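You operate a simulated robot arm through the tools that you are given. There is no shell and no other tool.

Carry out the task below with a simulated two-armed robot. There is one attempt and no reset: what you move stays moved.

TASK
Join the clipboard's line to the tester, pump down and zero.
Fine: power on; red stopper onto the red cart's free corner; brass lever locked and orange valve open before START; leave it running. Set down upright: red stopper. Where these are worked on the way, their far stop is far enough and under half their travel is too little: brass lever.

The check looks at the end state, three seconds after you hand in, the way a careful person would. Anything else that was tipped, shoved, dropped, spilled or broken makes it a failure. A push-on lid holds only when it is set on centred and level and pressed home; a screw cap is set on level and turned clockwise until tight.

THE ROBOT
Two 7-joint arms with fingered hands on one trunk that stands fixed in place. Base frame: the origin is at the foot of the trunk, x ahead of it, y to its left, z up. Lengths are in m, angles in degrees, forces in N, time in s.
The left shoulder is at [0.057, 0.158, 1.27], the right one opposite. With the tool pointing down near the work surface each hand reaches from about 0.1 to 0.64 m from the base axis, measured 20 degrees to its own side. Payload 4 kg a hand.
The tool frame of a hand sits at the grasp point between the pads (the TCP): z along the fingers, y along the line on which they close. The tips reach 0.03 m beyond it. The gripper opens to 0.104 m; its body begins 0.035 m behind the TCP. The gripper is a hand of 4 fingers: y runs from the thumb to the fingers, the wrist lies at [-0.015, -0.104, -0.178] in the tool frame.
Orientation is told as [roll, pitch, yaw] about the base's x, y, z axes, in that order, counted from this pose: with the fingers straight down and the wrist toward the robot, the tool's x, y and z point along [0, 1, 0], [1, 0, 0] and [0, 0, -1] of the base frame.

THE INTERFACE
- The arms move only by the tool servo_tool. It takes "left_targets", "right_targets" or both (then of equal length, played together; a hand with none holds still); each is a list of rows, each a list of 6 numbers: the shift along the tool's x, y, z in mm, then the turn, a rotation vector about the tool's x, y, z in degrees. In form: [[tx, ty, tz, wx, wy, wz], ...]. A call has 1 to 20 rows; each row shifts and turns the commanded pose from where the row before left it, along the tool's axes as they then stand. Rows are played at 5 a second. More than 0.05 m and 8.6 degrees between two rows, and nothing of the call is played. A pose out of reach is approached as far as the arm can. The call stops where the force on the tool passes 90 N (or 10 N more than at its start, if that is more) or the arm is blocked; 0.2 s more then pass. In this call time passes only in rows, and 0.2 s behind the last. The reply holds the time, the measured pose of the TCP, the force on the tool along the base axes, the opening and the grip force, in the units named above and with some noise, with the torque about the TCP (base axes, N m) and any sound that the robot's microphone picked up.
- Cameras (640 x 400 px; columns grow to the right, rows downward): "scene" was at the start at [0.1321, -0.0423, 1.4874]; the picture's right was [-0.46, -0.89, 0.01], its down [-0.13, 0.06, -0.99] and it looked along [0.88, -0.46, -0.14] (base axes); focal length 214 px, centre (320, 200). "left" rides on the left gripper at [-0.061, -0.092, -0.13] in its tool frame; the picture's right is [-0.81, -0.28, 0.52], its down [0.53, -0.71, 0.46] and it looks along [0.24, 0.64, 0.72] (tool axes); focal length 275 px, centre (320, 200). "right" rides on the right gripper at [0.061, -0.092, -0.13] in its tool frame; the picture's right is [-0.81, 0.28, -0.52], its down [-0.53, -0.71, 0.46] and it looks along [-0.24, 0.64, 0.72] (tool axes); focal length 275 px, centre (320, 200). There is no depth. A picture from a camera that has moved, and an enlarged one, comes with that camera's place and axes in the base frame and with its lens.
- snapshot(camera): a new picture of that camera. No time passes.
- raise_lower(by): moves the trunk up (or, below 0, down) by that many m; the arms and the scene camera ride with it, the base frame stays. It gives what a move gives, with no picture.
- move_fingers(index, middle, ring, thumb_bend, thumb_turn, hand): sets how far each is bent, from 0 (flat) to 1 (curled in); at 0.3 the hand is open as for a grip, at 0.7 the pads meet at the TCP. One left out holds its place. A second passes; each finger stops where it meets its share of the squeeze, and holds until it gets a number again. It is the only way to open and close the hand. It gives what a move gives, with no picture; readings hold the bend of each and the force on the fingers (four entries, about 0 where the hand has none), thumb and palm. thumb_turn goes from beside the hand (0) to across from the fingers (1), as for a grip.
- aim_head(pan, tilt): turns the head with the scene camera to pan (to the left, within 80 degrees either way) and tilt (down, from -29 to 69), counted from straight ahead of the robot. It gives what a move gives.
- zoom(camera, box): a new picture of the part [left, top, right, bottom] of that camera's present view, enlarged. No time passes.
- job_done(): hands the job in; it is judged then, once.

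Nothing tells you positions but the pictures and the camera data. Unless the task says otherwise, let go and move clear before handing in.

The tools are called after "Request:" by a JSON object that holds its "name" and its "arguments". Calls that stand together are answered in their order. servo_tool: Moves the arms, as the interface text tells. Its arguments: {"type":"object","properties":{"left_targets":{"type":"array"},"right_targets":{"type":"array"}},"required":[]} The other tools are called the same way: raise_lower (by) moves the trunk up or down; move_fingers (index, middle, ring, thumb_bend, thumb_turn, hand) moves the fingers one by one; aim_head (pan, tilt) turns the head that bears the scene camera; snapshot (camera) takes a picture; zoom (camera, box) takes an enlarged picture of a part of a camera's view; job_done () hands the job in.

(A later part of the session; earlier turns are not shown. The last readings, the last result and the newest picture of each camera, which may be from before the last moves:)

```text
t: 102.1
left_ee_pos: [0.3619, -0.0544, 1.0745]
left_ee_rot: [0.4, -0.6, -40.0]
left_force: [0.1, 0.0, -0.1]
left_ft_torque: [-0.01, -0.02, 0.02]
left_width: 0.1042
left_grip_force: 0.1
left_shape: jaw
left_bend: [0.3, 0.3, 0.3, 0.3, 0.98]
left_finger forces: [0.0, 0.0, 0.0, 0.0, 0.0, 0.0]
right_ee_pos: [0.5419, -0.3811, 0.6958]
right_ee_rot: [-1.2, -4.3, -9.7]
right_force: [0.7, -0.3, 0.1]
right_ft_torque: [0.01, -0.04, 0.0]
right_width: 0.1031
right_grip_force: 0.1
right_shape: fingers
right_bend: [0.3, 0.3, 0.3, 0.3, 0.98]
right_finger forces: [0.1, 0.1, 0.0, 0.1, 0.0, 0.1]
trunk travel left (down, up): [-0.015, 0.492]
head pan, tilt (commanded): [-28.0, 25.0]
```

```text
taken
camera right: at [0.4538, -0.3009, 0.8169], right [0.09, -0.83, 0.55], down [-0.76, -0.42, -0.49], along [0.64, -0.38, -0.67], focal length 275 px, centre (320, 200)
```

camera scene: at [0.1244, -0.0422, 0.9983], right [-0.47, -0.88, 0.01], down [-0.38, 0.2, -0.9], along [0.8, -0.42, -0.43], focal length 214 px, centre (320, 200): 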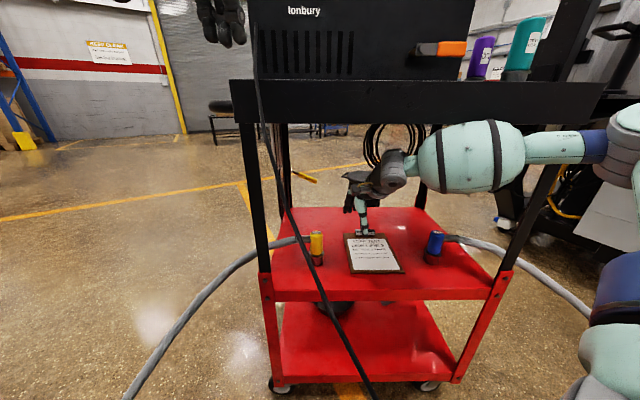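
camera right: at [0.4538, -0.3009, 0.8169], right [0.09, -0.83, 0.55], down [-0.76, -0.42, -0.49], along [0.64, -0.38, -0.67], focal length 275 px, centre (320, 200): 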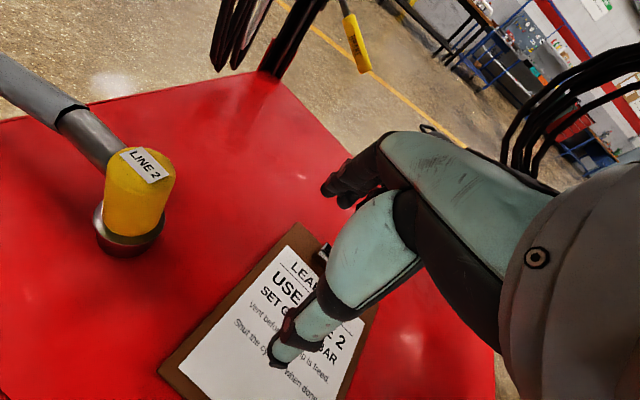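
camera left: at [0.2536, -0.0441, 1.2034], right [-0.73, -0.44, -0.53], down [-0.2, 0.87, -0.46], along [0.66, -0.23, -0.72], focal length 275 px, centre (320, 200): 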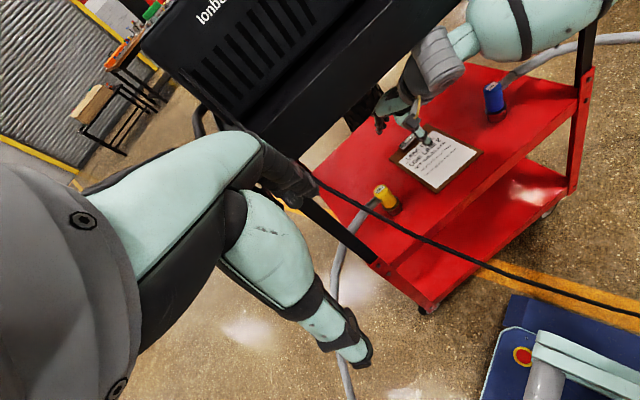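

The cart has come most of the way back by itself and is now about 2 cm off, with the connector near [0.568, -0.268]. I will move the hand left above the connector.

Request:
{"name": "servo_tool", "arguments": {"right_targets": [[28, 1.6, 0, 0, 0, 0], [28, 1.6, 0, 0, 0, 0], [28, 1.6, 0, 0, 0, 0]]}}

Request:
{"name": "aim_head", "arguments": {"pan": -28, "tilt": 26}}

Request:
{"name": "snapshot", "arguments": {"camera": "scene"}}

Request:
{"name": "snapshot", "arguments": {"camera": "right"}}

```text
t: 102.9
left_ee_pos: [0.3506, -0.0591, 1.0773]
left_ee_rot: [1.0, -0.8, -40.1]
left_force: [0.5, -0.4, -0.9]
left_ft_torque: [-0.02, -0.01, -0.01]
left_width: 0.1039
left_grip_force: 0.1
left_shape: jaw
left_bend: [0.3, 0.3, 0.3, 0.3, 0.98]
left_finger forces: [0.0, 0.0, 0.0, 0.0, 0.0, 0.0]
right_ee_pos: [0.553, -0.3033, 0.7004]
right_ee_rot: [-0.8, -5.0, -10.2]
right_force: [-0.5, 0.2, 0.2]
right_ft_torque: [-0.02, 0.0, 0.02]
right_width: 0.1031
right_grip_force: 0.1
right_shape: fingers
right_bend: [0.3, 0.3, 0.3, 0.3, 0.98]
right_finger forces: [0.0, 0.0, 0.1, 0.0, 0.0, 0.0]
trunk travel left (down, up): [-0.015, 0.492]
head pan, tilt (commanded): [-28.0, 25.0]
```

```text
t: 103.5
left_ee_pos: [0.3529, -0.0594, 1.0764]
left_ee_rot: [0.9, -0.7, -40.0]
left_force: [0.0, -0.8, -0.5]
left_ft_torque: [0.0, 0.01, -0.01]
left_width: 0.1038
left_grip_force: 0.0
left_shape: jaw
left_bend: [0.3, 0.3, 0.3, 0.3, 0.98]
left_finger forces: [0.0, 0.1, 0.1, 0.1, 0.1, 0.1]
right_ee_pos: [0.5549, -0.3024, 0.7006]
right_ee_rot: [-0.8, -4.9, -10.0]
right_force: [0.3, -0.4, 0.3]
right_ft_torque: [0.02, -0.02, -0.01]
right_width: 0.103
right_grip_force: 0.0
right_shape: fingers
right_bend: [0.3, 0.3, 0.3, 0.3, 0.98]
right_finger forces: [0.0, 0.0, 0.0, 0.0, 0.1, 0.1]
trunk travel left (down, up): [-0.015, 0.492]
head pan, tilt (commanded): [-28.0, 26.0]
```

```text
taken
camera scene: at [0.0955, -0.0458, 1.0001], right [-0.47, -0.88, -0.01], down [-0.37, 0.21, -0.9], along [0.8, -0.42, -0.43], focal length 214 px, centre (320, 200)
```

scene: 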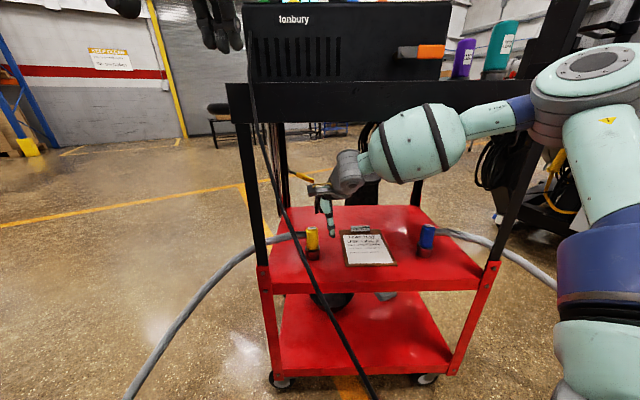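

```text
taken
camera right: at [0.4646, -0.2232, 0.8214], right [0.09, -0.83, 0.55], down [-0.76, -0.41, -0.51], along [0.65, -0.37, -0.66], focal length 275 px, centre (320, 200)
```

right: 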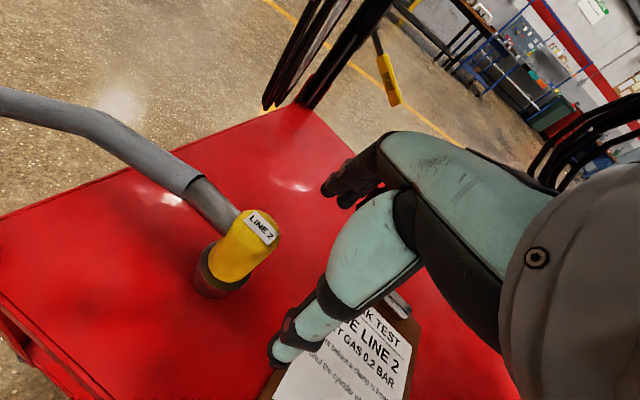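

My forearm is leaning on the tray's front panel, which sways the trunk. I will lower the hand to gripping height now, so that the forearm drops below the panel.

Request:
{"name": "servo_tool", "arguments": {"right_targets": [[0, -2.2, 25, 0, 0, 0], [0, -2.2, 25, 0, 0, 0], [0, -2.2, 25, 0, 0, 0], [0, -1.2, 12, 0, 0, 0]]}}

Request:
{"name": "aim_head", "arguments": {"pan": -28, "tilt": 25}}

Request:
{"name": "snapshot", "arguments": {"camera": "scene"}}

Request:
{"name": "snapshot", "arguments": {"camera": "right"}}

```text
t: 104.5
left_ee_pos: [0.3555, -0.0563, 1.0771]
left_ee_rot: [0.7, -0.9, -40.0]
left_force: [-1.2, -0.2, 0.1]
left_ft_torque: [0.04, -0.09, 0.01]
left_width: 0.104
left_grip_force: 0.0
left_shape: jaw
left_bend: [0.3, 0.3, 0.3, 0.3, 0.98]
left_finger forces: [0.0, 0.0, 0.1, 0.0, 0.1, 0.1]
right_ee_pos: [0.557, -0.3048, 0.6181]
right_ee_rot: [-1.0, -5.3, -10.2]
right_force: [-0.8, 0.4, 0.3]
right_ft_torque: [0.01, -0.03, -0.02]
right_width: 0.1031
right_grip_force: 0.0
right_shape: fingers
right_bend: [0.3, 0.3, 0.3, 0.3, 0.98]
right_finger forces: [0.0, 0.0, 0.0, 0.1, 0.1, 0.0]
trunk travel left (down, up): [-0.015, 0.492]
head pan, tilt (commanded): [-28.0, 26.0]
```

```text
t: 105.1
left_ee_pos: [0.3625, -0.0546, 1.073]
left_ee_rot: [0.4, -0.6, -39.9]
left_force: [-0.1, 0.0, -0.1]
left_ft_torque: [0.01, 0.0, -0.03]
left_width: 0.1042
left_grip_force: 0.0
left_shape: jaw
left_bend: [0.3, 0.3, 0.3, 0.3, 0.98]
left_finger forces: [0.0, 0.0, 0.0, 0.0, 0.0, 0.0]
right_ee_pos: [0.5609, -0.3025, 0.6121]
right_ee_rot: [-1.1, -4.7, -10.0]
right_force: [0.3, -1.2, -0.7]
right_ft_torque: [0.02, 0.04, 0.02]
right_width: 0.1033
right_grip_force: 0.0
right_shape: fingers
right_bend: [0.3, 0.3, 0.3, 0.3, 0.98]
right_finger forces: [0.0, 0.0, 0.0, 0.0, 0.0, 0.0]
trunk travel left (down, up): [-0.015, 0.492]
head pan, tilt (commanded): [-28.0, 25.0]
```

```text
taken
camera scene: at [0.1264, -0.0427, 0.9985], right [-0.47, -0.88, 0.01], down [-0.39, 0.2, -0.9], along [0.79, -0.43, -0.43], focal length 214 px, centre (320, 200)
```

scene: 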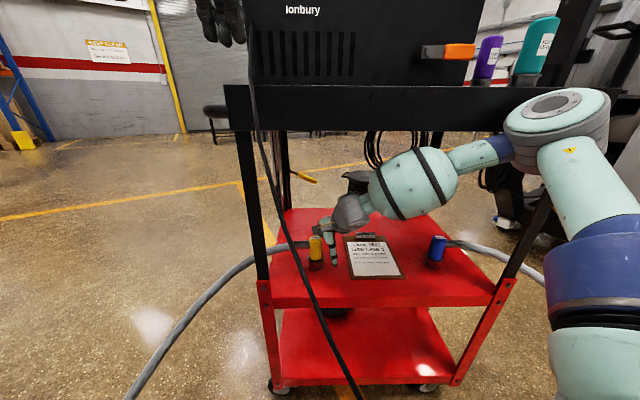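

```text
taken
camera right: at [0.4729, -0.2224, 0.7327], right [0.09, -0.83, 0.55], down [-0.76, -0.42, -0.5], along [0.65, -0.38, -0.66], focal length 275 px, centre (320, 200)
```

right: 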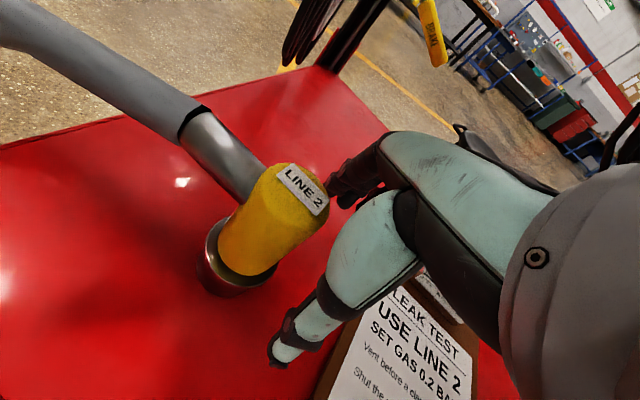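

The cart is back at its original place, exactly as before, so the push was only elastic. The connector is 42 mm to the left of the grasp point and 20 mm nearer, so I will shift the hand around it.

Request:
{"name": "servo_tool", "arguments": {"right_targets": [[0, -10, 0, 0, 0, 0], [0, -10, 0, 0, 0, 0], [13, 0, 0, 0, 0, 0], [13, 0, 0, 0, 0, 0], [12, 0, 0, 0, 0, 0]]}}

Request:
{"name": "snapshot", "arguments": {"camera": "right"}}

Request:
{"name": "zoom", "arguments": {"camera": "scene", "box": [260, 180, 400, 300]}}

```text
t: 106.3
left_ee_pos: [0.3619, -0.0553, 1.0755]
left_ee_rot: [0.4, -0.5, -40.0]
left_force: [-0.1, -0.2, -0.4]
left_ft_torque: [-0.01, 0.03, -0.01]
left_width: 0.104
left_grip_force: 0.1
left_shape: jaw
left_bend: [0.3, 0.3, 0.3, 0.3, 0.98]
left_finger forces: [0.0, 0.0, 0.0, 0.1, 0.0, 0.1]
right_ee_pos: [0.545, -0.2611, 0.609]
right_ee_rot: [-1.2, -4.7, -10.1]
right_force: [0.7, 0.5, -0.2]
right_ft_torque: [0.0, 0.02, 0.04]
right_width: 0.103
right_grip_force: 0.0
right_shape: fingers
right_bend: [0.3, 0.3, 0.3, 0.3, 0.98]
right_finger forces: [0.0, 0.1, 0.0, 0.0, 0.0, 0.1]
trunk travel left (down, up): [-0.015, 0.492]
head pan, tilt (commanded): [-28.0, 25.0]
```

```text
taken
camera right: at [0.4574, -0.1812, 0.7302], right [0.09, -0.83, 0.55], down [-0.76, -0.42, -0.5], along [0.65, -0.38, -0.66], focal length 275 px, centre (320, 200)
```

right: 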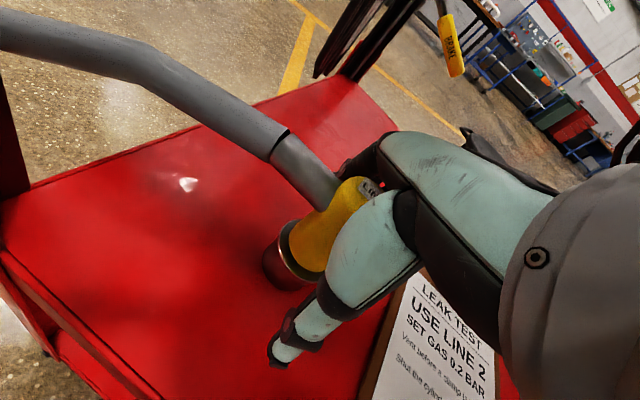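

```text
3.33 times, centred on (330, 240) of scene
camera zoom: at [0.1254, -0.0425, 0.9986], right [-0.47, -0.88, 0.01], down [-0.39, 0.2, -0.9], along [0.79, -0.43, -0.43], focal length 715 px, centre (287, 67)
```

zoom: 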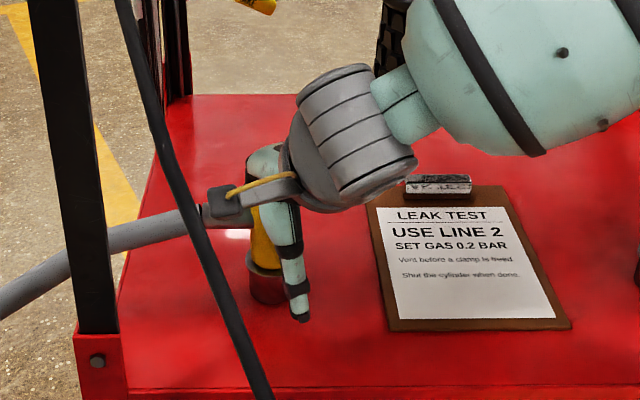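

The hand straddles the connector, thumb in front and fingers behind. I will centre it a little more, lower it slightly, and close.

Request:
{"name": "servo_tool", "arguments": {"right_targets": [[5, 0, 8, 0, 0, 0]]}}

Request:
{"name": "move_fingers", "arguments": {"hand": "right", "index": 0.75, "middle": 0.75, "ring": 0.75, "thumb_bend": 0.75}}

Request:
{"name": "snapshot", "arguments": {"camera": "right"}}

Request:
{"name": "zoom", "arguments": {"camera": "scene", "box": [260, 180, 400, 300]}}

```text
t: 106.7
left_ee_pos: [0.3613, -0.0547, 1.0735]
left_ee_rot: [0.4, -0.5, -39.9]
left_force: [-0.1, -0.5, -0.5]
left_ft_torque: [-0.02, -0.03, 0.05]
left_width: 0.1039
left_grip_force: 0.0
left_shape: jaw
left_bend: [0.3, 0.3, 0.3, 0.3, 0.98]
left_finger forces: [0.1, 0.0, 0.1, 0.0, 0.1, 0.0]
right_ee_pos: [0.5464, -0.2568, 0.6027]
right_ee_rot: [-1.2, -4.8, -10.2]
right_force: [0.8, 0.3, 0.3]
right_ft_torque: [0.02, 0.03, -0.01]
right_width: 0.103
right_grip_force: 0.2
right_shape: fingers
right_bend: [0.3, 0.3, 0.3, 0.3, 0.98]
right_finger forces: [0.3, 0.0, 0.0, 0.0, 0.1, 0.1]
trunk travel left (down, up): [-0.015, 0.492]
head pan, tilt (commanded): [-28.0, 25.0]
```

```text
t: 107.7
left_ee_pos: [0.3624, -0.0554, 1.0746]
left_ee_rot: [0.3, -0.5, -40.0]
left_force: [0.1, 0.2, -0.1]
left_ft_torque: [0.0, 0.01, -0.02]
left_width: 0.1038
left_grip_force: 0.1
left_shape: jaw
left_bend: [0.3, 0.3, 0.3, 0.3, 0.98]
left_finger forces: [0.0, 0.0, 0.0, 0.1, 0.0, 0.0]
right_ee_pos: [0.5485, -0.2569, 0.6022]
right_ee_rot: [-1.3, -4.7, -10.0]
right_force: [0.4, -0.5, -0.3]
right_ft_torque: [-0.01, -0.04, -0.01]
right_width: 0.0366
right_grip_force: 23.7
right_shape: fingers
right_bend: [0.6, 0.64, 0.74, 0.56, 1.0]
right_finger forces: [10.6, 8.7, 6.6, 0.1, 20.6, 0.1]
trunk travel left (down, up): [-0.015, 0.492]
head pan, tilt (commanded): [-28.0, 25.0]
```

```text
taken
camera right: at [0.459, -0.1769, 0.7222], right [0.09, -0.83, 0.55], down [-0.76, -0.42, -0.5], along [0.65, -0.38, -0.66], focal length 275 px, centre (320, 200)
```

right: 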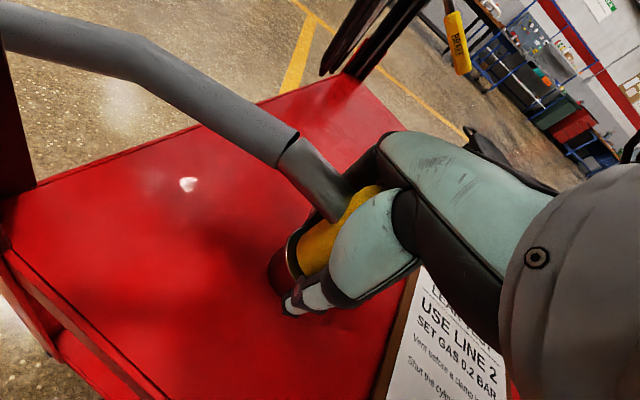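

```text
3.33 times, centred on (330, 240) of scene
camera zoom: at [0.1255, -0.0428, 0.9986], right [-0.47, -0.88, 0.01], down [-0.39, 0.2, -0.9], along [0.79, -0.43, -0.43], focal length 715 px, centre (287, 67)
```

zoom: 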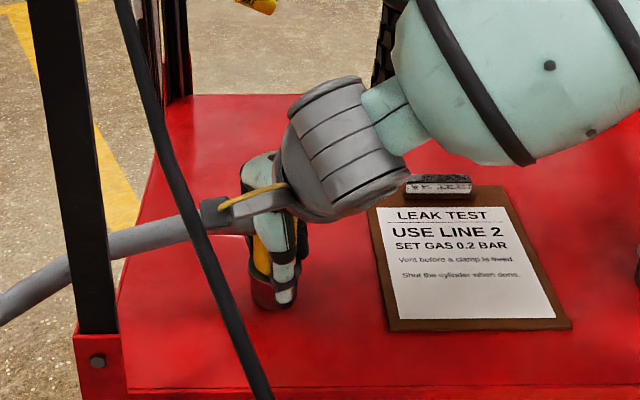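

The connector is gripped firmly by all three fingers and the thumb. I will lift it a little to see that it comes free.

Request:
{"name": "servo_tool", "arguments": {"right_targets": [[0, 0.8, -10, 0, 0, 0], [0, 1.2, -15, 0, 0, 0]]}}

Request:
{"name": "snapshot", "arguments": {"camera": "right"}}

Request:
{"name": "zoom", "arguments": {"camera": "scene", "box": [240, 170, 400, 300]}}

```text
t: 108.3
left_ee_pos: [0.3618, -0.0547, 1.0749]
left_ee_rot: [0.4, -0.6, -39.9]
left_force: [-0.7, -0.5, 1.1]
left_ft_torque: [-0.02, 0.01, -0.01]
left_width: 0.104
left_grip_force: 0.1
left_shape: jaw
left_bend: [0.3, 0.3, 0.3, 0.3, 0.98]
left_finger forces: [0.0, 0.0, 0.0, 0.0, 0.0, 0.0]
right_ee_pos: [0.5491, -0.2561, 0.6273]
right_ee_rot: [-1.1, -4.6, -9.9]
right_force: [0.1, -0.1, -3.0]
right_ft_torque: [-0.02, -0.04, 0.0]
right_width: 0.0363
right_grip_force: 22.5
right_shape: fingers
right_bend: [0.6, 0.64, 0.74, 0.56, 1.0]
right_finger forces: [10.5, 8.8, 6.6, 0.1, 20.6, 0.0]
trunk travel left (down, up): [-0.015, 0.492]
head pan, tilt (commanded): [-28.0, 25.0]
```

```text
taken
camera right: at [0.4594, -0.1765, 0.7474], right [0.09, -0.83, 0.55], down [-0.76, -0.42, -0.5], along [0.65, -0.38, -0.66], focal length 275 px, centre (320, 200)
```

right: 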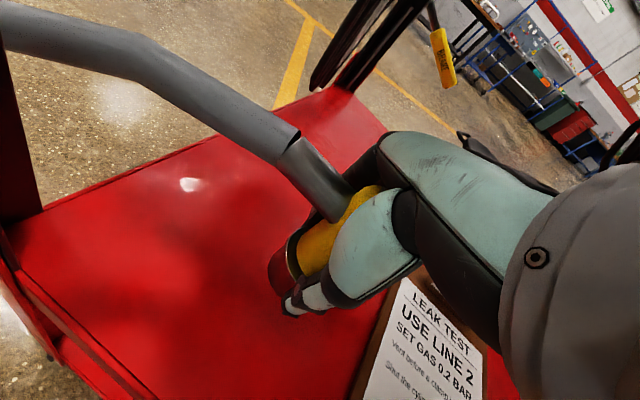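

```text
3.08 times, centred on (320, 235) of scene
camera zoom: at [0.1253, -0.0427, 0.9986], right [-0.47, -0.88, 0.01], down [-0.39, 0.2, -0.9], along [0.79, -0.43, -0.43], focal length 660 px, centre (320, 92)
```

zoom: 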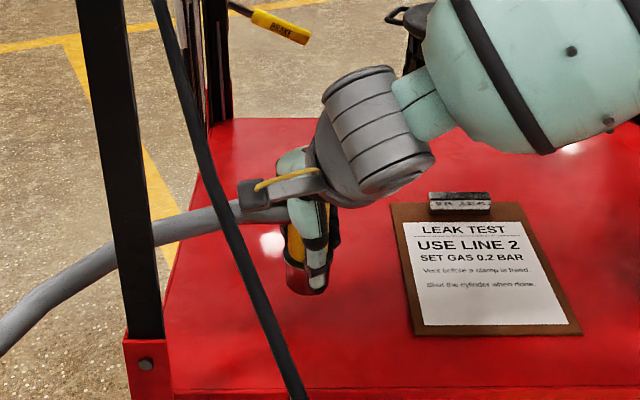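

The connector is free and weighs about 3 N. I will draw it out toward me, shifting a bit to the right, away from the hanging cable.

Request:
{"name": "servo_tool", "arguments": {"right_targets": [[3, -20, -2, 0, 0, 0], [-3, -22, -2, 0, 0, 0], [-7.3, -42, -3.6, 0, 0, 0], [-7.3, -42, -3.6, 0, 0, 0]]}}

Request:
{"name": "snapshot", "arguments": {"camera": "scene"}}

Request:
{"name": "snapshot", "arguments": {"camera": "right"}}

```text
t: 109.3
left_ee_pos: [0.3616, -0.0554, 1.0736]
left_ee_rot: [0.5, -0.6, -39.9]
left_force: [1.0, 1.7, 0.3]
left_ft_torque: [-0.01, 0.01, -0.01]
left_width: 0.1042
left_grip_force: 0.0
left_shape: jaw
left_bend: [0.3, 0.3, 0.3, 0.3, 0.98]
left_finger forces: [0.0, 0.0, 0.0, 0.0, 0.0, 0.0]
right_ee_pos: [0.4234, -0.2484, 0.6284]
right_ee_rot: [-1.2, -4.7, -10.0]
right_force: [1.0, 0.6, -3.3]
right_ft_torque: [0.0, 0.02, 0.02]
right_width: 0.0362
right_grip_force: 22.9
right_shape: fingers
right_bend: [0.6, 0.64, 0.74, 0.56, 1.0]
right_finger forces: [10.4, 9.3, 5.7, 0.1, 20.4, 0.0]
right hand out of reach, approached as far as the arm can: row 4
trunk travel left (down, up): [-0.015, 0.492]
head pan, tilt (commanded): [-28.0, 25.0]
```

```text
taken
camera scene: at [0.1252, -0.0429, 0.9987], right [-0.47, -0.88, 0.01], down [-0.39, 0.2, -0.9], along [0.79, -0.43, -0.43], focal length 214 px, centre (320, 200)
```

scene: 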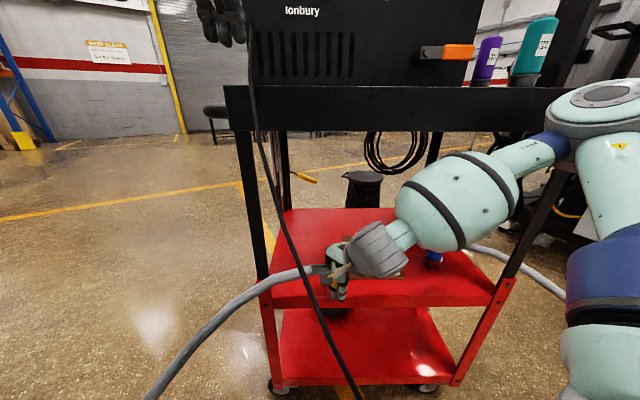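

```text
taken
camera right: at [0.3347, -0.1676, 0.7497], right [0.09, -0.83, 0.55], down [-0.76, -0.42, -0.5], along [0.65, -0.38, -0.66], focal length 275 px, centre (320, 200)
```

right: 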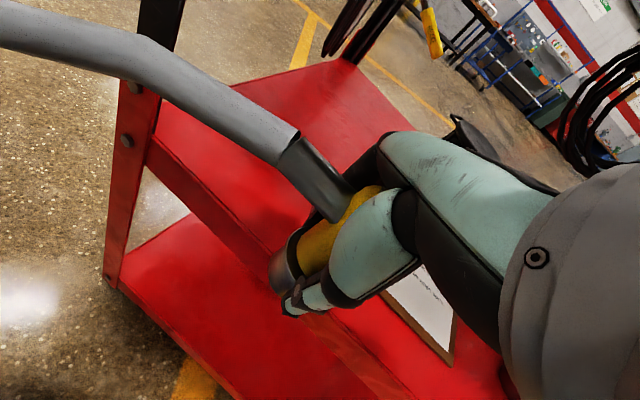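

The connector is nearly out; the arm has folded as far as it can at this height. I will raise the trunk a little and then draw it out further.

Request:
{"name": "raise_lower", "arguments": {"by": 0.1}}

Request:
{"name": "servo_tool", "arguments": {"right_targets": [[-15, -30, -3, 0, 0, 0], [-15, -30, -3, 0, 0, 0]]}}

Request:
{"name": "snapshot", "arguments": {"camera": "scene"}}

Request:
{"name": "snapshot", "arguments": {"camera": "right"}}

```text
t: 110.6
left_ee_pos: [0.3627, -0.0556, 1.1741]
left_ee_rot: [0.4, -0.6, -39.8]
left_force: [-0.1, 0.3, -0.1]
left_ft_torque: [-0.02, 0.0, -0.01]
left_width: 0.104
left_grip_force: 0.0
left_shape: jaw
left_bend: [0.3, 0.3, 0.3, 0.3, 0.98]
left_finger forces: [0.0, 0.0, 0.0, 0.0, 0.1, 0.0]
right_ee_pos: [0.4253, -0.2476, 0.728]
right_ee_rot: [-1.2, -4.7, -10.1]
right_force: [-0.1, 0.2, -2.8]
right_ft_torque: [0.0, -0.01, -0.02]
right_width: 0.0366
right_grip_force: 22.6
right_shape: fingers
right_bend: [0.6, 0.64, 0.74, 0.56, 1.0]
right_finger forces: [10.4, 9.5, 5.3, 0.0, 20.4, 0.0]
trunk travel left (down, up): [-0.115, 0.392]
head pan, tilt (commanded): [-28.0, 25.0]
```

```text
t: 111.2
left_ee_pos: [0.3619, -0.0551, 1.1739]
left_ee_rot: [0.5, -0.5, -39.9]
left_force: [-0.4, 0.5, 1.0]
left_ft_torque: [-0.01, 0.0, -0.03]
left_width: 0.104
left_grip_force: 0.0
left_shape: jaw
left_bend: [0.3, 0.3, 0.3, 0.3, 0.98]
left_finger forces: [0.0, 0.1, 0.0, 0.0, 0.0, 0.0]
right_ee_pos: [0.4207, -0.2744, 0.73]
right_ee_rot: [-1.1, -4.6, -10.0]
right_force: [-1.6, -1.1, -3.5]
right_ft_torque: [0.01, -0.01, 0.01]
right_width: 0.0364
right_grip_force: 22.5
right_shape: fingers
right_bend: [0.6, 0.64, 0.74, 0.56, 1.0]
right_finger forces: [10.4, 9.4, 5.3, 0.0, 20.3, 0.0]
right hand out of reach, approached as far as the arm can: row 1, 2
trunk travel left (down, up): [-0.115, 0.392]
head pan, tilt (commanded): [-28.0, 25.0]
```

```text
taken
camera scene: at [0.1264, -0.0432, 1.0983], right [-0.47, -0.88, 0.01], down [-0.39, 0.2, -0.9], along [0.79, -0.43, -0.43], focal length 214 px, centre (320, 200)
```

scene: 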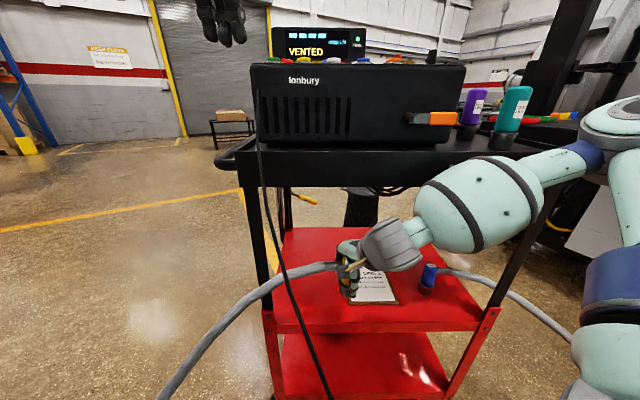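

```text
taken
camera right: at [0.3327, -0.1945, 0.8511], right [0.09, -0.83, 0.55], down [-0.76, -0.42, -0.5], along [0.64, -0.38, -0.67], focal length 275 px, centre (320, 200)
```

right: 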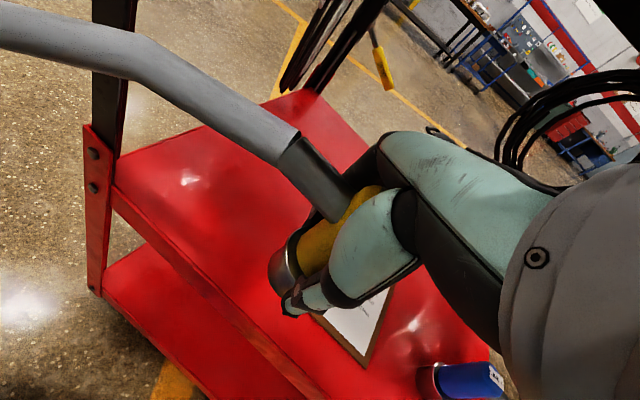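

The fold limit moves with the shoulder, so I will raise the trunk in steps while lowering the hand by the same amount, keeping the connector under the tray, to get room to draw it out.

Request:
{"name": "servo_tool", "arguments": {"right_targets": [[0, -2, 25, 0, 0, 0], [0, -2, 25, 0, 0, 0]]}}

Request:
{"name": "raise_lower", "arguments": {"by": 0.06}}

Request:
{"name": "servo_tool", "arguments": {"right_targets": [[0, -2.4, 30, 0, 0, 0], [0, -2.4, 30, 0, 0, 0]]}}

Request:
{"name": "raise_lower", "arguments": {"by": 0.06}}

Request:
{"name": "snapshot", "arguments": {"camera": "scene"}}

```text
t: 111.8
left_ee_pos: [0.3615, -0.0559, 1.1738]
left_ee_rot: [0.3, -0.5, -39.9]
left_force: [0.7, 0.2, 0.2]
left_ft_torque: [0.01, 0.02, 0.01]
left_width: 0.1037
left_grip_force: 0.1
left_shape: jaw
left_bend: [0.3, 0.3, 0.3, 0.3, 0.98]
left_finger forces: [0.0, 0.0, 0.0, 0.0, 0.0, 0.1]
right_ee_pos: [0.4217, -0.274, 0.6792]
right_ee_rot: [-1.2, -4.8, -10.0]
right_force: [-0.4, 0.1, -1.8]
right_ft_torque: [0.0, -0.01, 0.01]
right_width: 0.0363
right_grip_force: 23.0
right_shape: fingers
right_bend: [0.6, 0.64, 0.74, 0.56, 1.0]
right_finger forces: [10.3, 9.5, 5.3, 0.0, 20.1, 0.0]
trunk travel left (down, up): [-0.115, 0.392]
head pan, tilt (commanded): [-28.0, 25.0]
```

```text
t: 112.8
left_ee_pos: [0.3626, -0.0546, 1.2345]
left_ee_rot: [0.4, -0.6, -39.9]
left_force: [-0.3, 0.1, 0.4]
left_ft_torque: [0.01, 0.02, -0.01]
left_width: 0.1039
left_grip_force: 0.0
left_shape: jaw
left_bend: [0.3, 0.3, 0.3, 0.3, 0.98]
left_finger forces: [0.0, 0.0, 0.0, 0.0, 0.0, 0.1]
right_ee_pos: [0.4207, -0.2755, 0.7399]
right_ee_rot: [-1.1, -4.5, -10.0]
right_force: [-0.2, 0.3, -2.5]
right_ft_torque: [0.01, 0.0, 0.0]
right_width: 0.0364
right_grip_force: 22.6
right_shape: fingers
right_bend: [0.6, 0.64, 0.74, 0.56, 1.0]
right_finger forces: [10.4, 9.4, 5.4, 0.0, 20.1, 0.1]
trunk travel left (down, up): [-0.175, 0.332]
head pan, tilt (commanded): [-28.0, 25.0]
```

```text
t: 113.4
left_ee_pos: [0.3619, -0.055, 1.2335]
left_ee_rot: [0.4, -0.5, -39.9]
left_force: [0.0, 0.6, 0.4]
left_ft_torque: [-0.03, -0.03, 0.02]
left_width: 0.1041
left_grip_force: 0.1
left_shape: jaw
left_bend: [0.3, 0.3, 0.3, 0.3, 0.98]
left_finger forces: [0.0, 0.0, 0.0, 0.0, 0.0, 0.1]
right_ee_pos: [0.4204, -0.2741, 0.6805]
right_ee_rot: [-1.1, -4.5, -10.0]
right_force: [0.7, -0.8, -2.8]
right_ft_torque: [-0.05, 0.03, -0.01]
right_width: 0.0364
right_grip_force: 22.5
right_shape: fingers
right_bend: [0.6, 0.64, 0.74, 0.56, 1.0]
right_finger forces: [10.4, 9.6, 5.2, 0.1, 20.0, 0.0]
trunk travel left (down, up): [-0.175, 0.332]
head pan, tilt (commanded): [-28.0, 25.0]
```

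```text
t: 114.4
left_ee_pos: [0.3629, -0.0554, 1.2941]
left_ee_rot: [0.4, -0.5, -40.0]
left_force: [-0.4, -1.2, -0.1]
left_ft_torque: [0.0, 0.0, 0.01]
left_width: 0.1042
left_grip_force: 0.1
left_shape: jaw
left_bend: [0.3, 0.3, 0.3, 0.3, 0.98]
left_finger forces: [0.1, 0.0, 0.0, 0.1, 0.0, 0.0]
right_ee_pos: [0.4195, -0.2746, 0.7406]
right_ee_rot: [-1.1, -4.7, -10.0]
right_force: [-0.3, 0.0, -3.1]
right_ft_torque: [0.0, 0.0, 0.0]
right_width: 0.0367
right_grip_force: 22.3
right_shape: fingers
right_bend: [0.6, 0.64, 0.74, 0.56, 1.0]
right_finger forces: [10.3, 9.5, 5.2, 0.1, 20.0, 0.0]
trunk travel left (down, up): [-0.235, 0.272]
head pan, tilt (commanded): [-28.0, 25.0]
```

```text
taken
camera scene: at [0.1286, -0.0429, 1.219], right [-0.47, -0.88, 0.01], down [-0.39, 0.2, -0.9], along [0.79, -0.43, -0.43], focal length 214 px, centre (320, 200)
```

scene: 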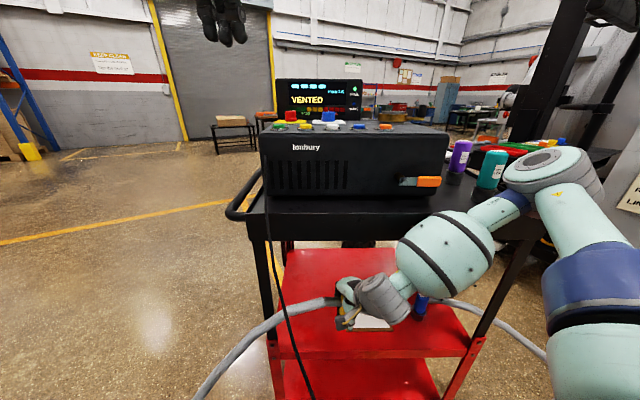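

That works. I will do it once more, then draw the connector out.

Request:
{"name": "servo_tool", "arguments": {"right_targets": [[0, -2.4, 30, 0, 0, 0], [0, -2.4, 30, 0, 0, 0]]}}

Request:
{"name": "raise_lower", "arguments": {"by": 0.06}}

Request:
{"name": "servo_tool", "arguments": {"right_targets": [[0, -2.4, 30, 0, 0, 0], [-10, -18, -1.5, 0, 0, 0], [-10, -18, -1.5, 0, 0, 0], [-10, -18, -1.5, 0, 0, 0], [-10, -18, -1.5, 0, 0, 0]]}}

Request:
{"name": "snapshot", "arguments": {"camera": "scene"}}

Request:
{"name": "snapshot", "arguments": {"camera": "right"}}

```text
t: 115.0
left_ee_pos: [0.3589, -0.0529, 1.2958]
left_ee_rot: [0.5, -0.7, -40.0]
left_force: [0.3, 0.7, -0.7]
left_ft_torque: [-0.04, 0.01, 0.0]
left_width: 0.1039
left_grip_force: 0.1
left_shape: jaw
left_bend: [0.3, 0.3, 0.3, 0.3, 0.98]
left_finger forces: [0.0, 0.0, 0.1, 0.0, 0.0, 0.1]
right_ee_pos: [0.4202, -0.2756, 0.6811]
right_ee_rot: [-1.1, -4.8, -10.0]
right_force: [1.0, 0.6, -2.9]
right_ft_torque: [-0.01, -0.02, -0.01]
right_width: 0.0363
right_grip_force: 22.2
right_shape: fingers
right_bend: [0.6, 0.64, 0.74, 0.56, 1.0]
right_finger forces: [10.2, 9.6, 5.1, 0.0, 19.6, 0.0]
trunk travel left (down, up): [-0.235, 0.272]
head pan, tilt (commanded): [-28.0, 25.0]
```

```text
t: 116.0
left_ee_pos: [0.358, -0.0541, 1.356]
left_ee_rot: [0.5, -0.7, -39.9]
left_force: [1.1, 0.9, -0.5]
left_ft_torque: [0.0, 0.01, 0.02]
left_width: 0.1041
left_grip_force: 0.0
left_shape: jaw
left_bend: [0.3, 0.3, 0.3, 0.3, 0.98]
left_finger forces: [0.0, 0.1, 0.1, 0.0, 0.0, 0.0]
right_ee_pos: [0.4215, -0.2746, 0.7434]
right_ee_rot: [-1.1, -5.3, -10.1]
right_force: [-0.5, -0.6, -2.7]
right_ft_torque: [-0.02, -0.05, 0.02]
right_width: 0.0364
right_grip_force: 21.5
right_shape: fingers
right_bend: [0.6, 0.64, 0.74, 0.55, 1.0]
right_finger forces: [9.8, 9.4, 4.4, 0.0, 19.2, 0.0]
trunk travel left (down, up): [-0.295, 0.212]
head pan, tilt (commanded): [-28.0, 25.0]
```

```text
t: 117.2
left_ee_pos: [0.3643, -0.0562, 1.3533]
left_ee_rot: [0.4, -0.4, -39.9]
left_force: [1.5, 0.2, -0.6]
left_ft_torque: [0.0, 0.03, -0.02]
left_width: 0.1039
left_grip_force: 0.0
left_shape: jaw
left_bend: [0.3, 0.3, 0.3, 0.3, 0.98]
left_finger forces: [0.0, 0.0, 0.0, 0.0, 0.1, 0.0]
right_ee_pos: [0.3451, -0.3122, 0.7258]
right_ee_rot: [-1.1, -4.5, -10.1]
right_force: [0.6, 0.6, -2.8]
right_ft_torque: [0.02, -0.01, 0.01]
right_width: 0.0364
right_grip_force: 21.2
right_shape: fingers
right_bend: [0.6, 0.64, 0.74, 0.55, 1.0]
right_finger forces: [9.9, 9.4, 4.6, 0.0, 18.8, 0.1]
right hand out of reach, approached as far as the arm can: row 1
trunk travel left (down, up): [-0.295, 0.212]
head pan, tilt (commanded): [-28.0, 25.0]
```

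```text
taken
camera scene: at [0.13, -0.0445, 1.2781], right [-0.47, -0.88, 0.01], down [-0.39, 0.2, -0.9], along [0.79, -0.42, -0.43], focal length 214 px, centre (320, 200)
```

scene: 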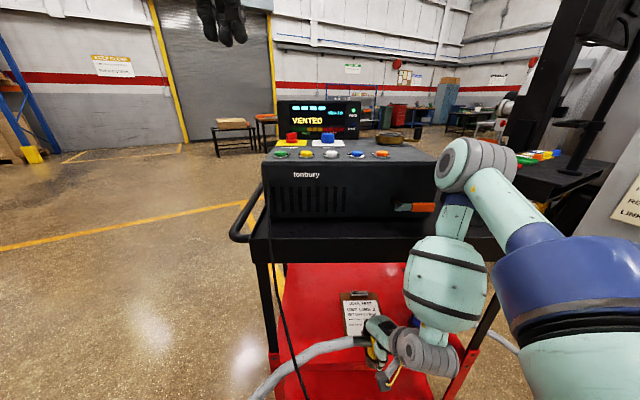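

```text
taken
camera right: at [0.2561, -0.2317, 0.8465], right [0.09, -0.83, 0.55], down [-0.76, -0.41, -0.5], along [0.65, -0.38, -0.67], focal length 275 px, centre (320, 200)
```

right: 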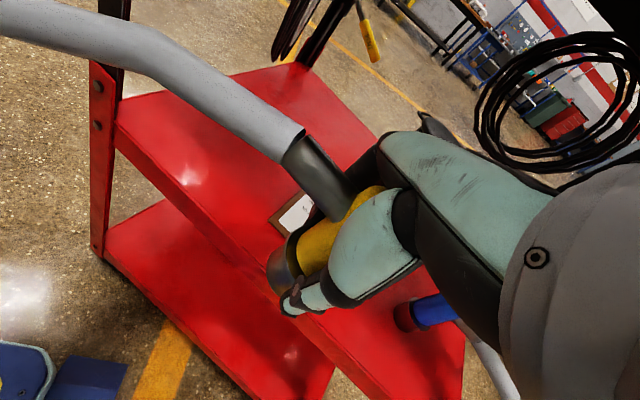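

The connector is out in front at about 6 cm from the tray's edge. I will draw it back a bit more before raising.

Request:
{"name": "servo_tool", "arguments": {"right_targets": [[0, -18, -1.5, 0, 0, 0], [0, -18, -1.5, 0, 0, 0], [0, -10, -1, 0, 0, 0]]}}

Request:
{"name": "snapshot", "arguments": {"camera": "scene"}}

Request:
{"name": "snapshot", "arguments": {"camera": "left"}}

```text
t: 118.0
left_ee_pos: [0.3631, -0.055, 1.3523]
left_ee_rot: [0.5, -0.6, -39.9]
left_force: [1.0, -0.4, -0.1]
left_ft_torque: [-0.02, -0.02, 0.05]
left_width: 0.1037
left_grip_force: 0.1
left_shape: jaw
left_bend: [0.3, 0.3, 0.3, 0.3, 0.98]
left_finger forces: [0.1, 0.1, 0.1, 0.1, 0.0, 0.1]
right_ee_pos: [0.3257, -0.3155, 0.7313]
right_ee_rot: [-1.1, -4.7, -10.1]
right_force: [0.6, 0.0, -3.1]
right_ft_torque: [-0.04, -0.01, -0.02]
right_width: 0.0361
right_grip_force: 21.0
right_shape: fingers
right_bend: [0.6, 0.64, 0.74, 0.55, 1.0]
right_finger forces: [9.8, 9.4, 4.5, 0.0, 18.9, 0.0]
right hand out of reach, approached as far as the arm can: row 1, 2, 3
trunk travel left (down, up): [-0.295, 0.212]
head pan, tilt (commanded): [-28.0, 25.0]
```

```text
taken
camera scene: at [0.1292, -0.0422, 1.2783], right [-0.47, -0.88, 0.01], down [-0.39, 0.2, -0.9], along [0.79, -0.43, -0.43], focal length 214 px, centre (320, 200)
```

scene: 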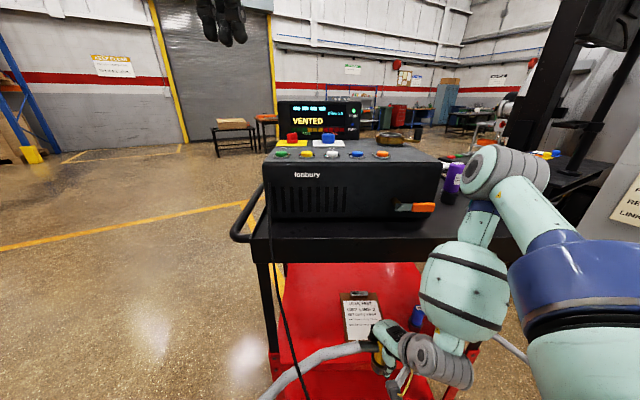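

```text
taken
camera left: at [0.2528, -0.0429, 1.4833], right [-0.72, -0.45, -0.53], down [-0.2, 0.87, -0.46], along [0.66, -0.23, -0.72], focal length 275 px, centre (320, 200)
```

left: 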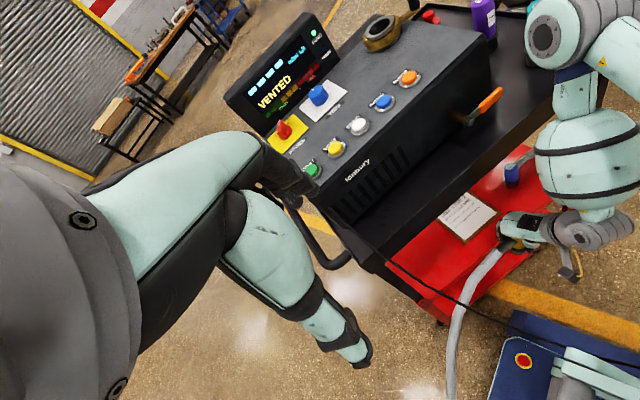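

I will lower the hand 10 cm in the free space in front of the cart, which unfolds the arm, and then draw it further back.

Request:
{"name": "servo_tool", "arguments": {"right_targets": [[0, -2.4, 30, 0, 0, 0], [0, -2.4, 30, 0, 0, 0], [0, -2.4, 30, 0, 0, 0], [0, -20, -1.6, 0, 0, 0], [0, -20, -1.6, 0, 0, 0], [0, -15, -1.2, 0, 0, 0]]}}

Request:
{"name": "snapshot", "arguments": {"camera": "scene"}}

Request:
{"name": "snapshot", "arguments": {"camera": "left"}}

```text
t: 119.4
left_ee_pos: [0.3609, -0.0578, 1.3544]
left_ee_rot: [0.6, -0.5, -40.0]
left_force: [-0.6, 0.6, -0.4]
left_ft_torque: [0.02, 0.0, -0.03]
left_width: 0.1041
left_grip_force: 0.1
left_shape: jaw
left_bend: [0.3, 0.3, 0.3, 0.3, 0.98]
left_finger forces: [0.1, 0.1, 0.0, 0.0, 0.1, 0.0]
right_ee_pos: [0.3088, -0.3311, 0.7207]
right_ee_rot: [-1.0, -4.8, -10.2]
right_force: [0.1, -0.1, -2.7]
right_ft_torque: [-0.04, 0.0, 0.0]
right_width: 0.0361
right_grip_force: 21.5
right_shape: fingers
right_bend: [0.6, 0.64, 0.74, 0.55, 1.0]
right_finger forces: [9.8, 9.5, 4.5, 0.0, 18.8, 0.1]
right hand out of reach, approached as far as the arm can: row 1, 2, 3, 4, 5, 6
trunk travel left (down, up): [-0.295, 0.212]
head pan, tilt (commanded): [-28.0, 25.0]
```

```text
taken
camera scene: at [0.1276, -0.0442, 1.2784], right [-0.47, -0.88, 0.0], down [-0.38, 0.2, -0.9], along [0.8, -0.42, -0.43], focal length 214 px, centre (320, 200)
```

scene: 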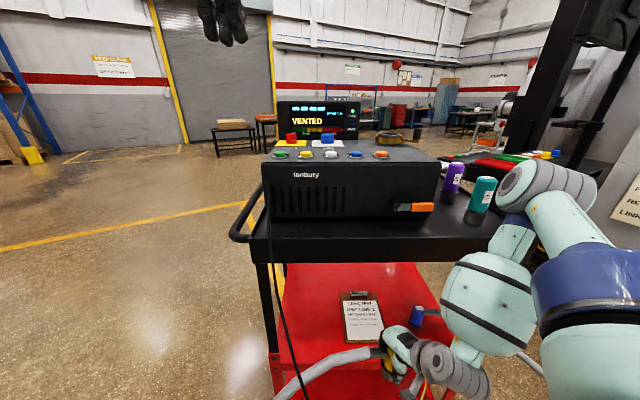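

```text
taken
camera left: at [0.2507, -0.0455, 1.4835], right [-0.72, -0.44, -0.53], down [-0.2, 0.87, -0.46], along [0.66, -0.23, -0.72], focal length 275 px, centre (320, 200)
```

left: 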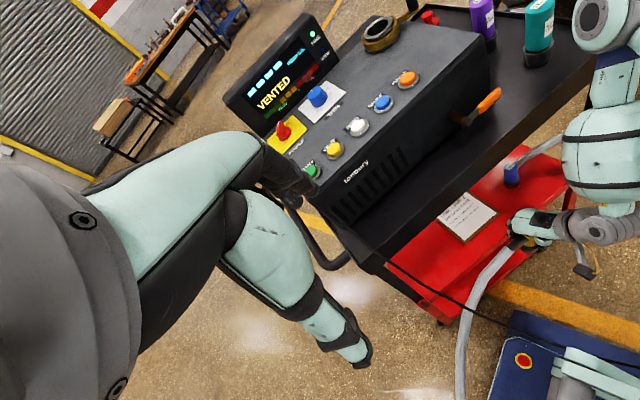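

The hand holding the connector now has about 4 cm to the tray's front edge. I will raise the trunk to its top.

Request:
{"name": "raise_lower", "arguments": {"by": 0.1}}

Request:
{"name": "snapshot", "arguments": {"camera": "scene"}}

Request:
{"name": "snapshot", "arguments": {"camera": "right"}}

```text
t: 120.7
left_ee_pos: [0.3626, -0.0553, 1.4544]
left_ee_rot: [0.4, -0.5, -39.8]
left_force: [-0.5, 0.4, -0.2]
left_ft_torque: [0.01, 0.01, 0.01]
left_width: 0.1039
left_grip_force: 0.0
left_shape: jaw
left_bend: [0.3, 0.3, 0.3, 0.3, 0.98]
left_finger forces: [0.0, 0.1, 0.0, 0.1, 0.0, 0.0]
right_ee_pos: [0.3088, -0.3315, 0.8214]
right_ee_rot: [-1.1, -4.7, -10.1]
right_force: [-0.1, 0.5, -2.5]
right_ft_torque: [0.0, 0.03, 0.0]
right_width: 0.0366
right_grip_force: 20.9
right_shape: fingers
right_bend: [0.6, 0.64, 0.74, 0.55, 1.0]
right_finger forces: [9.8, 9.4, 4.5, 0.1, 18.9, 0.1]
trunk travel left (down, up): [-0.395, 0.112]
head pan, tilt (commanded): [-28.0, 25.0]
```

```text
taken
camera scene: at [0.1307, -0.0428, 1.3781], right [-0.47, -0.88, 0.01], down [-0.39, 0.2, -0.9], along [0.79, -0.43, -0.43], focal length 214 px, centre (320, 200)
```

scene: 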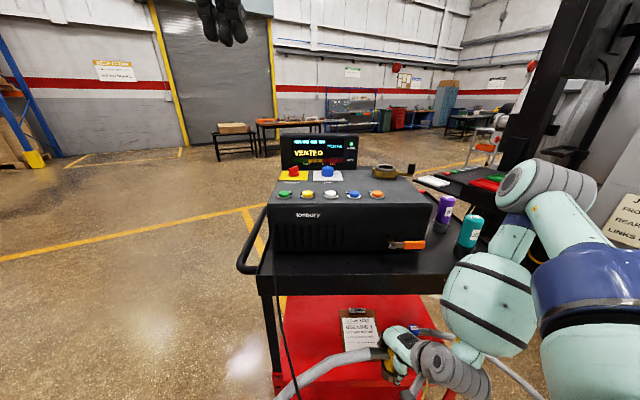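

```text
taken
camera right: at [0.2197, -0.2505, 0.9419], right [0.09, -0.83, 0.55], down [-0.76, -0.41, -0.5], along [0.64, -0.38, -0.67], focal length 275 px, centre (320, 200)
```

right: 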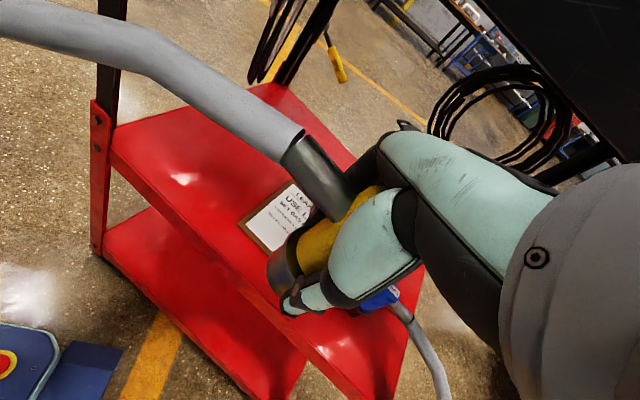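

All clear so far. I will raise the rest of the trunk's travel.

Request:
{"name": "raise_lower", "arguments": {"by": 0.11}}

Request:
{"name": "snapshot", "arguments": {"camera": "scene"}}

Request:
{"name": "snapshot", "arguments": {"camera": "right"}}

Request:
{"name": "snapshot", "arguments": {"camera": "left"}}

```text
t: 122.2
left_ee_pos: [0.3626, -0.0557, 1.5626]
left_ee_rot: [0.5, -0.5, -39.8]
left_force: [-0.2, -0.4, -0.7]
left_ft_torque: [0.0, 0.0, 0.02]
left_width: 0.104
left_grip_force: 0.1
left_shape: jaw
left_bend: [0.3, 0.3, 0.3, 0.3, 0.98]
left_finger forces: [0.0, 0.0, 0.1, 0.1, 0.1, 0.1]
right_ee_pos: [0.3085, -0.3312, 0.9308]
right_ee_rot: [-1.1, -4.6, -10.1]
right_force: [-0.5, 0.6, -3.0]
right_ft_torque: [-0.01, -0.03, -0.01]
right_width: 0.0363
right_grip_force: 21.1
right_shape: fingers
right_bend: [0.6, 0.64, 0.74, 0.55, 1.0]
right_finger forces: [9.9, 9.4, 4.5, 0.0, 18.9, 0.0]
trunk travel left (down, up): [-0.505, 0.002]
head pan, tilt (commanded): [-28.0, 25.0]
```

```text
taken
camera scene: at [0.1321, -0.0429, 1.4882], right [-0.47, -0.88, 0.01], down [-0.39, 0.2, -0.9], along [0.79, -0.43, -0.43], focal length 214 px, centre (320, 200)
```

scene: 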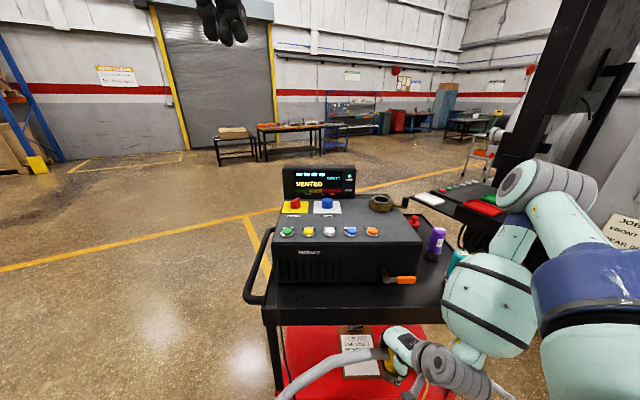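

```text
taken
camera right: at [0.2199, -0.2506, 1.0521], right [0.09, -0.83, 0.55], down [-0.76, -0.41, -0.5], along [0.64, -0.38, -0.67], focal length 275 px, centre (320, 200)
```

right: 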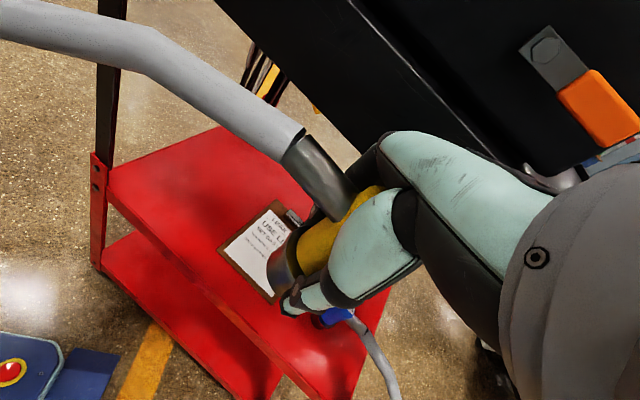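

```text
taken
camera left: at [0.2531, -0.0438, 1.6932], right [-0.72, -0.45, -0.53], down [-0.2, 0.87, -0.46], along [0.66, -0.23, -0.72], focal length 275 px, centre (320, 200)
```

left: 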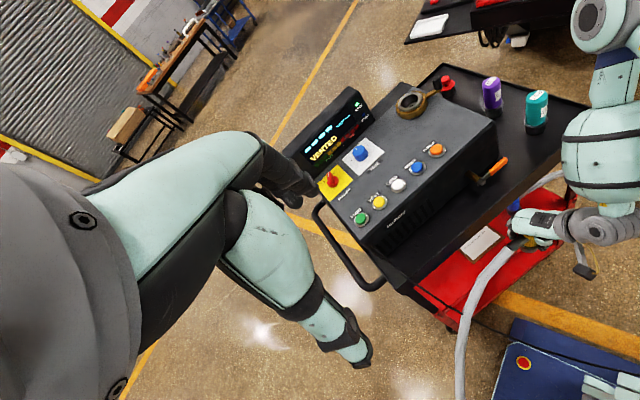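

The connector is up beside the tray's front. The arm cannot fold straight up there, so I will swing it to the right along the cart's front while rising.

Request:
{"name": "servo_tool", "arguments": {"right_targets": [[-36, -10, -12, 0, 0, 0], [-36, -10, -12, 0, 0, 0], [-36, -10, -12, 0, 0, 0], [-36, -10, -12, 0, 0, 0], [-30, -8, -12, 0, 0, 0]]}}

Request:
{"name": "snapshot", "arguments": {"camera": "scene"}}

Request:
{"name": "snapshot", "arguments": {"camera": "right"}}

```text
t: 123.4
left_ee_pos: [0.3596, -0.0544, 1.5647]
left_ee_rot: [0.5, -0.7, -39.9]
left_force: [0.8, -0.3, -0.6]
left_ft_torque: [-0.01, -0.03, -0.03]
left_width: 0.104
left_grip_force: 0.0
left_shape: jaw
left_bend: [0.3, 0.3, 0.3, 0.3, 0.98]
left_finger forces: [0.1, 0.0, 0.0, 0.0, 0.1, 0.0]
right_ee_pos: [0.2272, -0.4915, 0.988]
right_ee_rot: [-1.1, -4.7, -10.0]
right_force: [-0.2, -0.3, -3.7]
right_ft_torque: [-0.03, -0.01, -0.02]
right_width: 0.0359
right_grip_force: 19.9
right_shape: fingers
right_bend: [0.6, 0.65, 0.75, 0.55, 1.0]
right_finger forces: [9.1, 9.0, 4.0, 0.1, 17.4, 0.0]
right hand out of reach, approached as far as the arm can: row 1
trunk travel left (down, up): [-0.505, 0.002]
head pan, tilt (commanded): [-28.0, 25.0]
```

```text
taken
camera scene: at [0.129, -0.0423, 1.4883], right [-0.47, -0.88, 0.01], down [-0.38, 0.2, -0.9], along [0.8, -0.43, -0.43], focal length 214 px, centre (320, 200)
```

scene: 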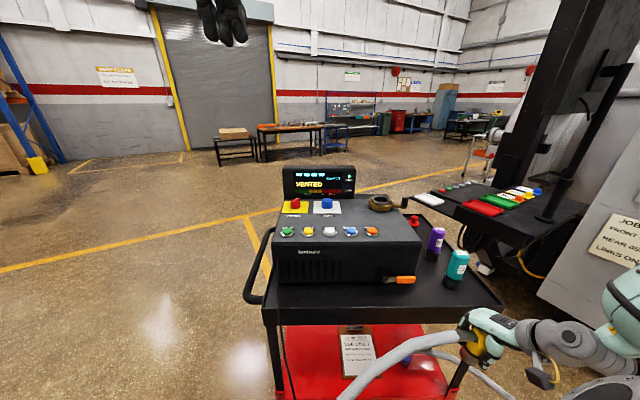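

```text
taken
camera right: at [0.1379, -0.4126, 1.1086], right [0.09, -0.83, 0.55], down [-0.76, -0.42, -0.5], along [0.65, -0.38, -0.67], focal length 275 px, centre (320, 200)
```

right: 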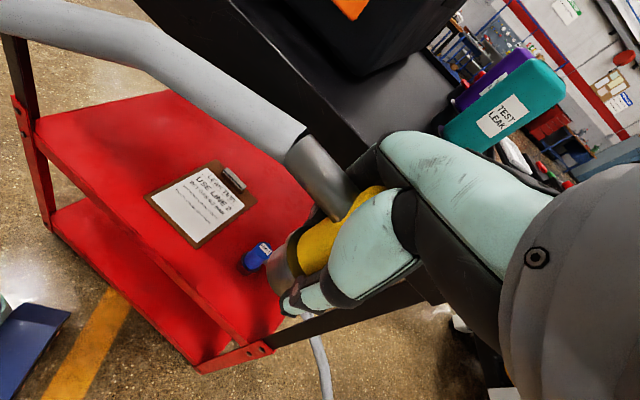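

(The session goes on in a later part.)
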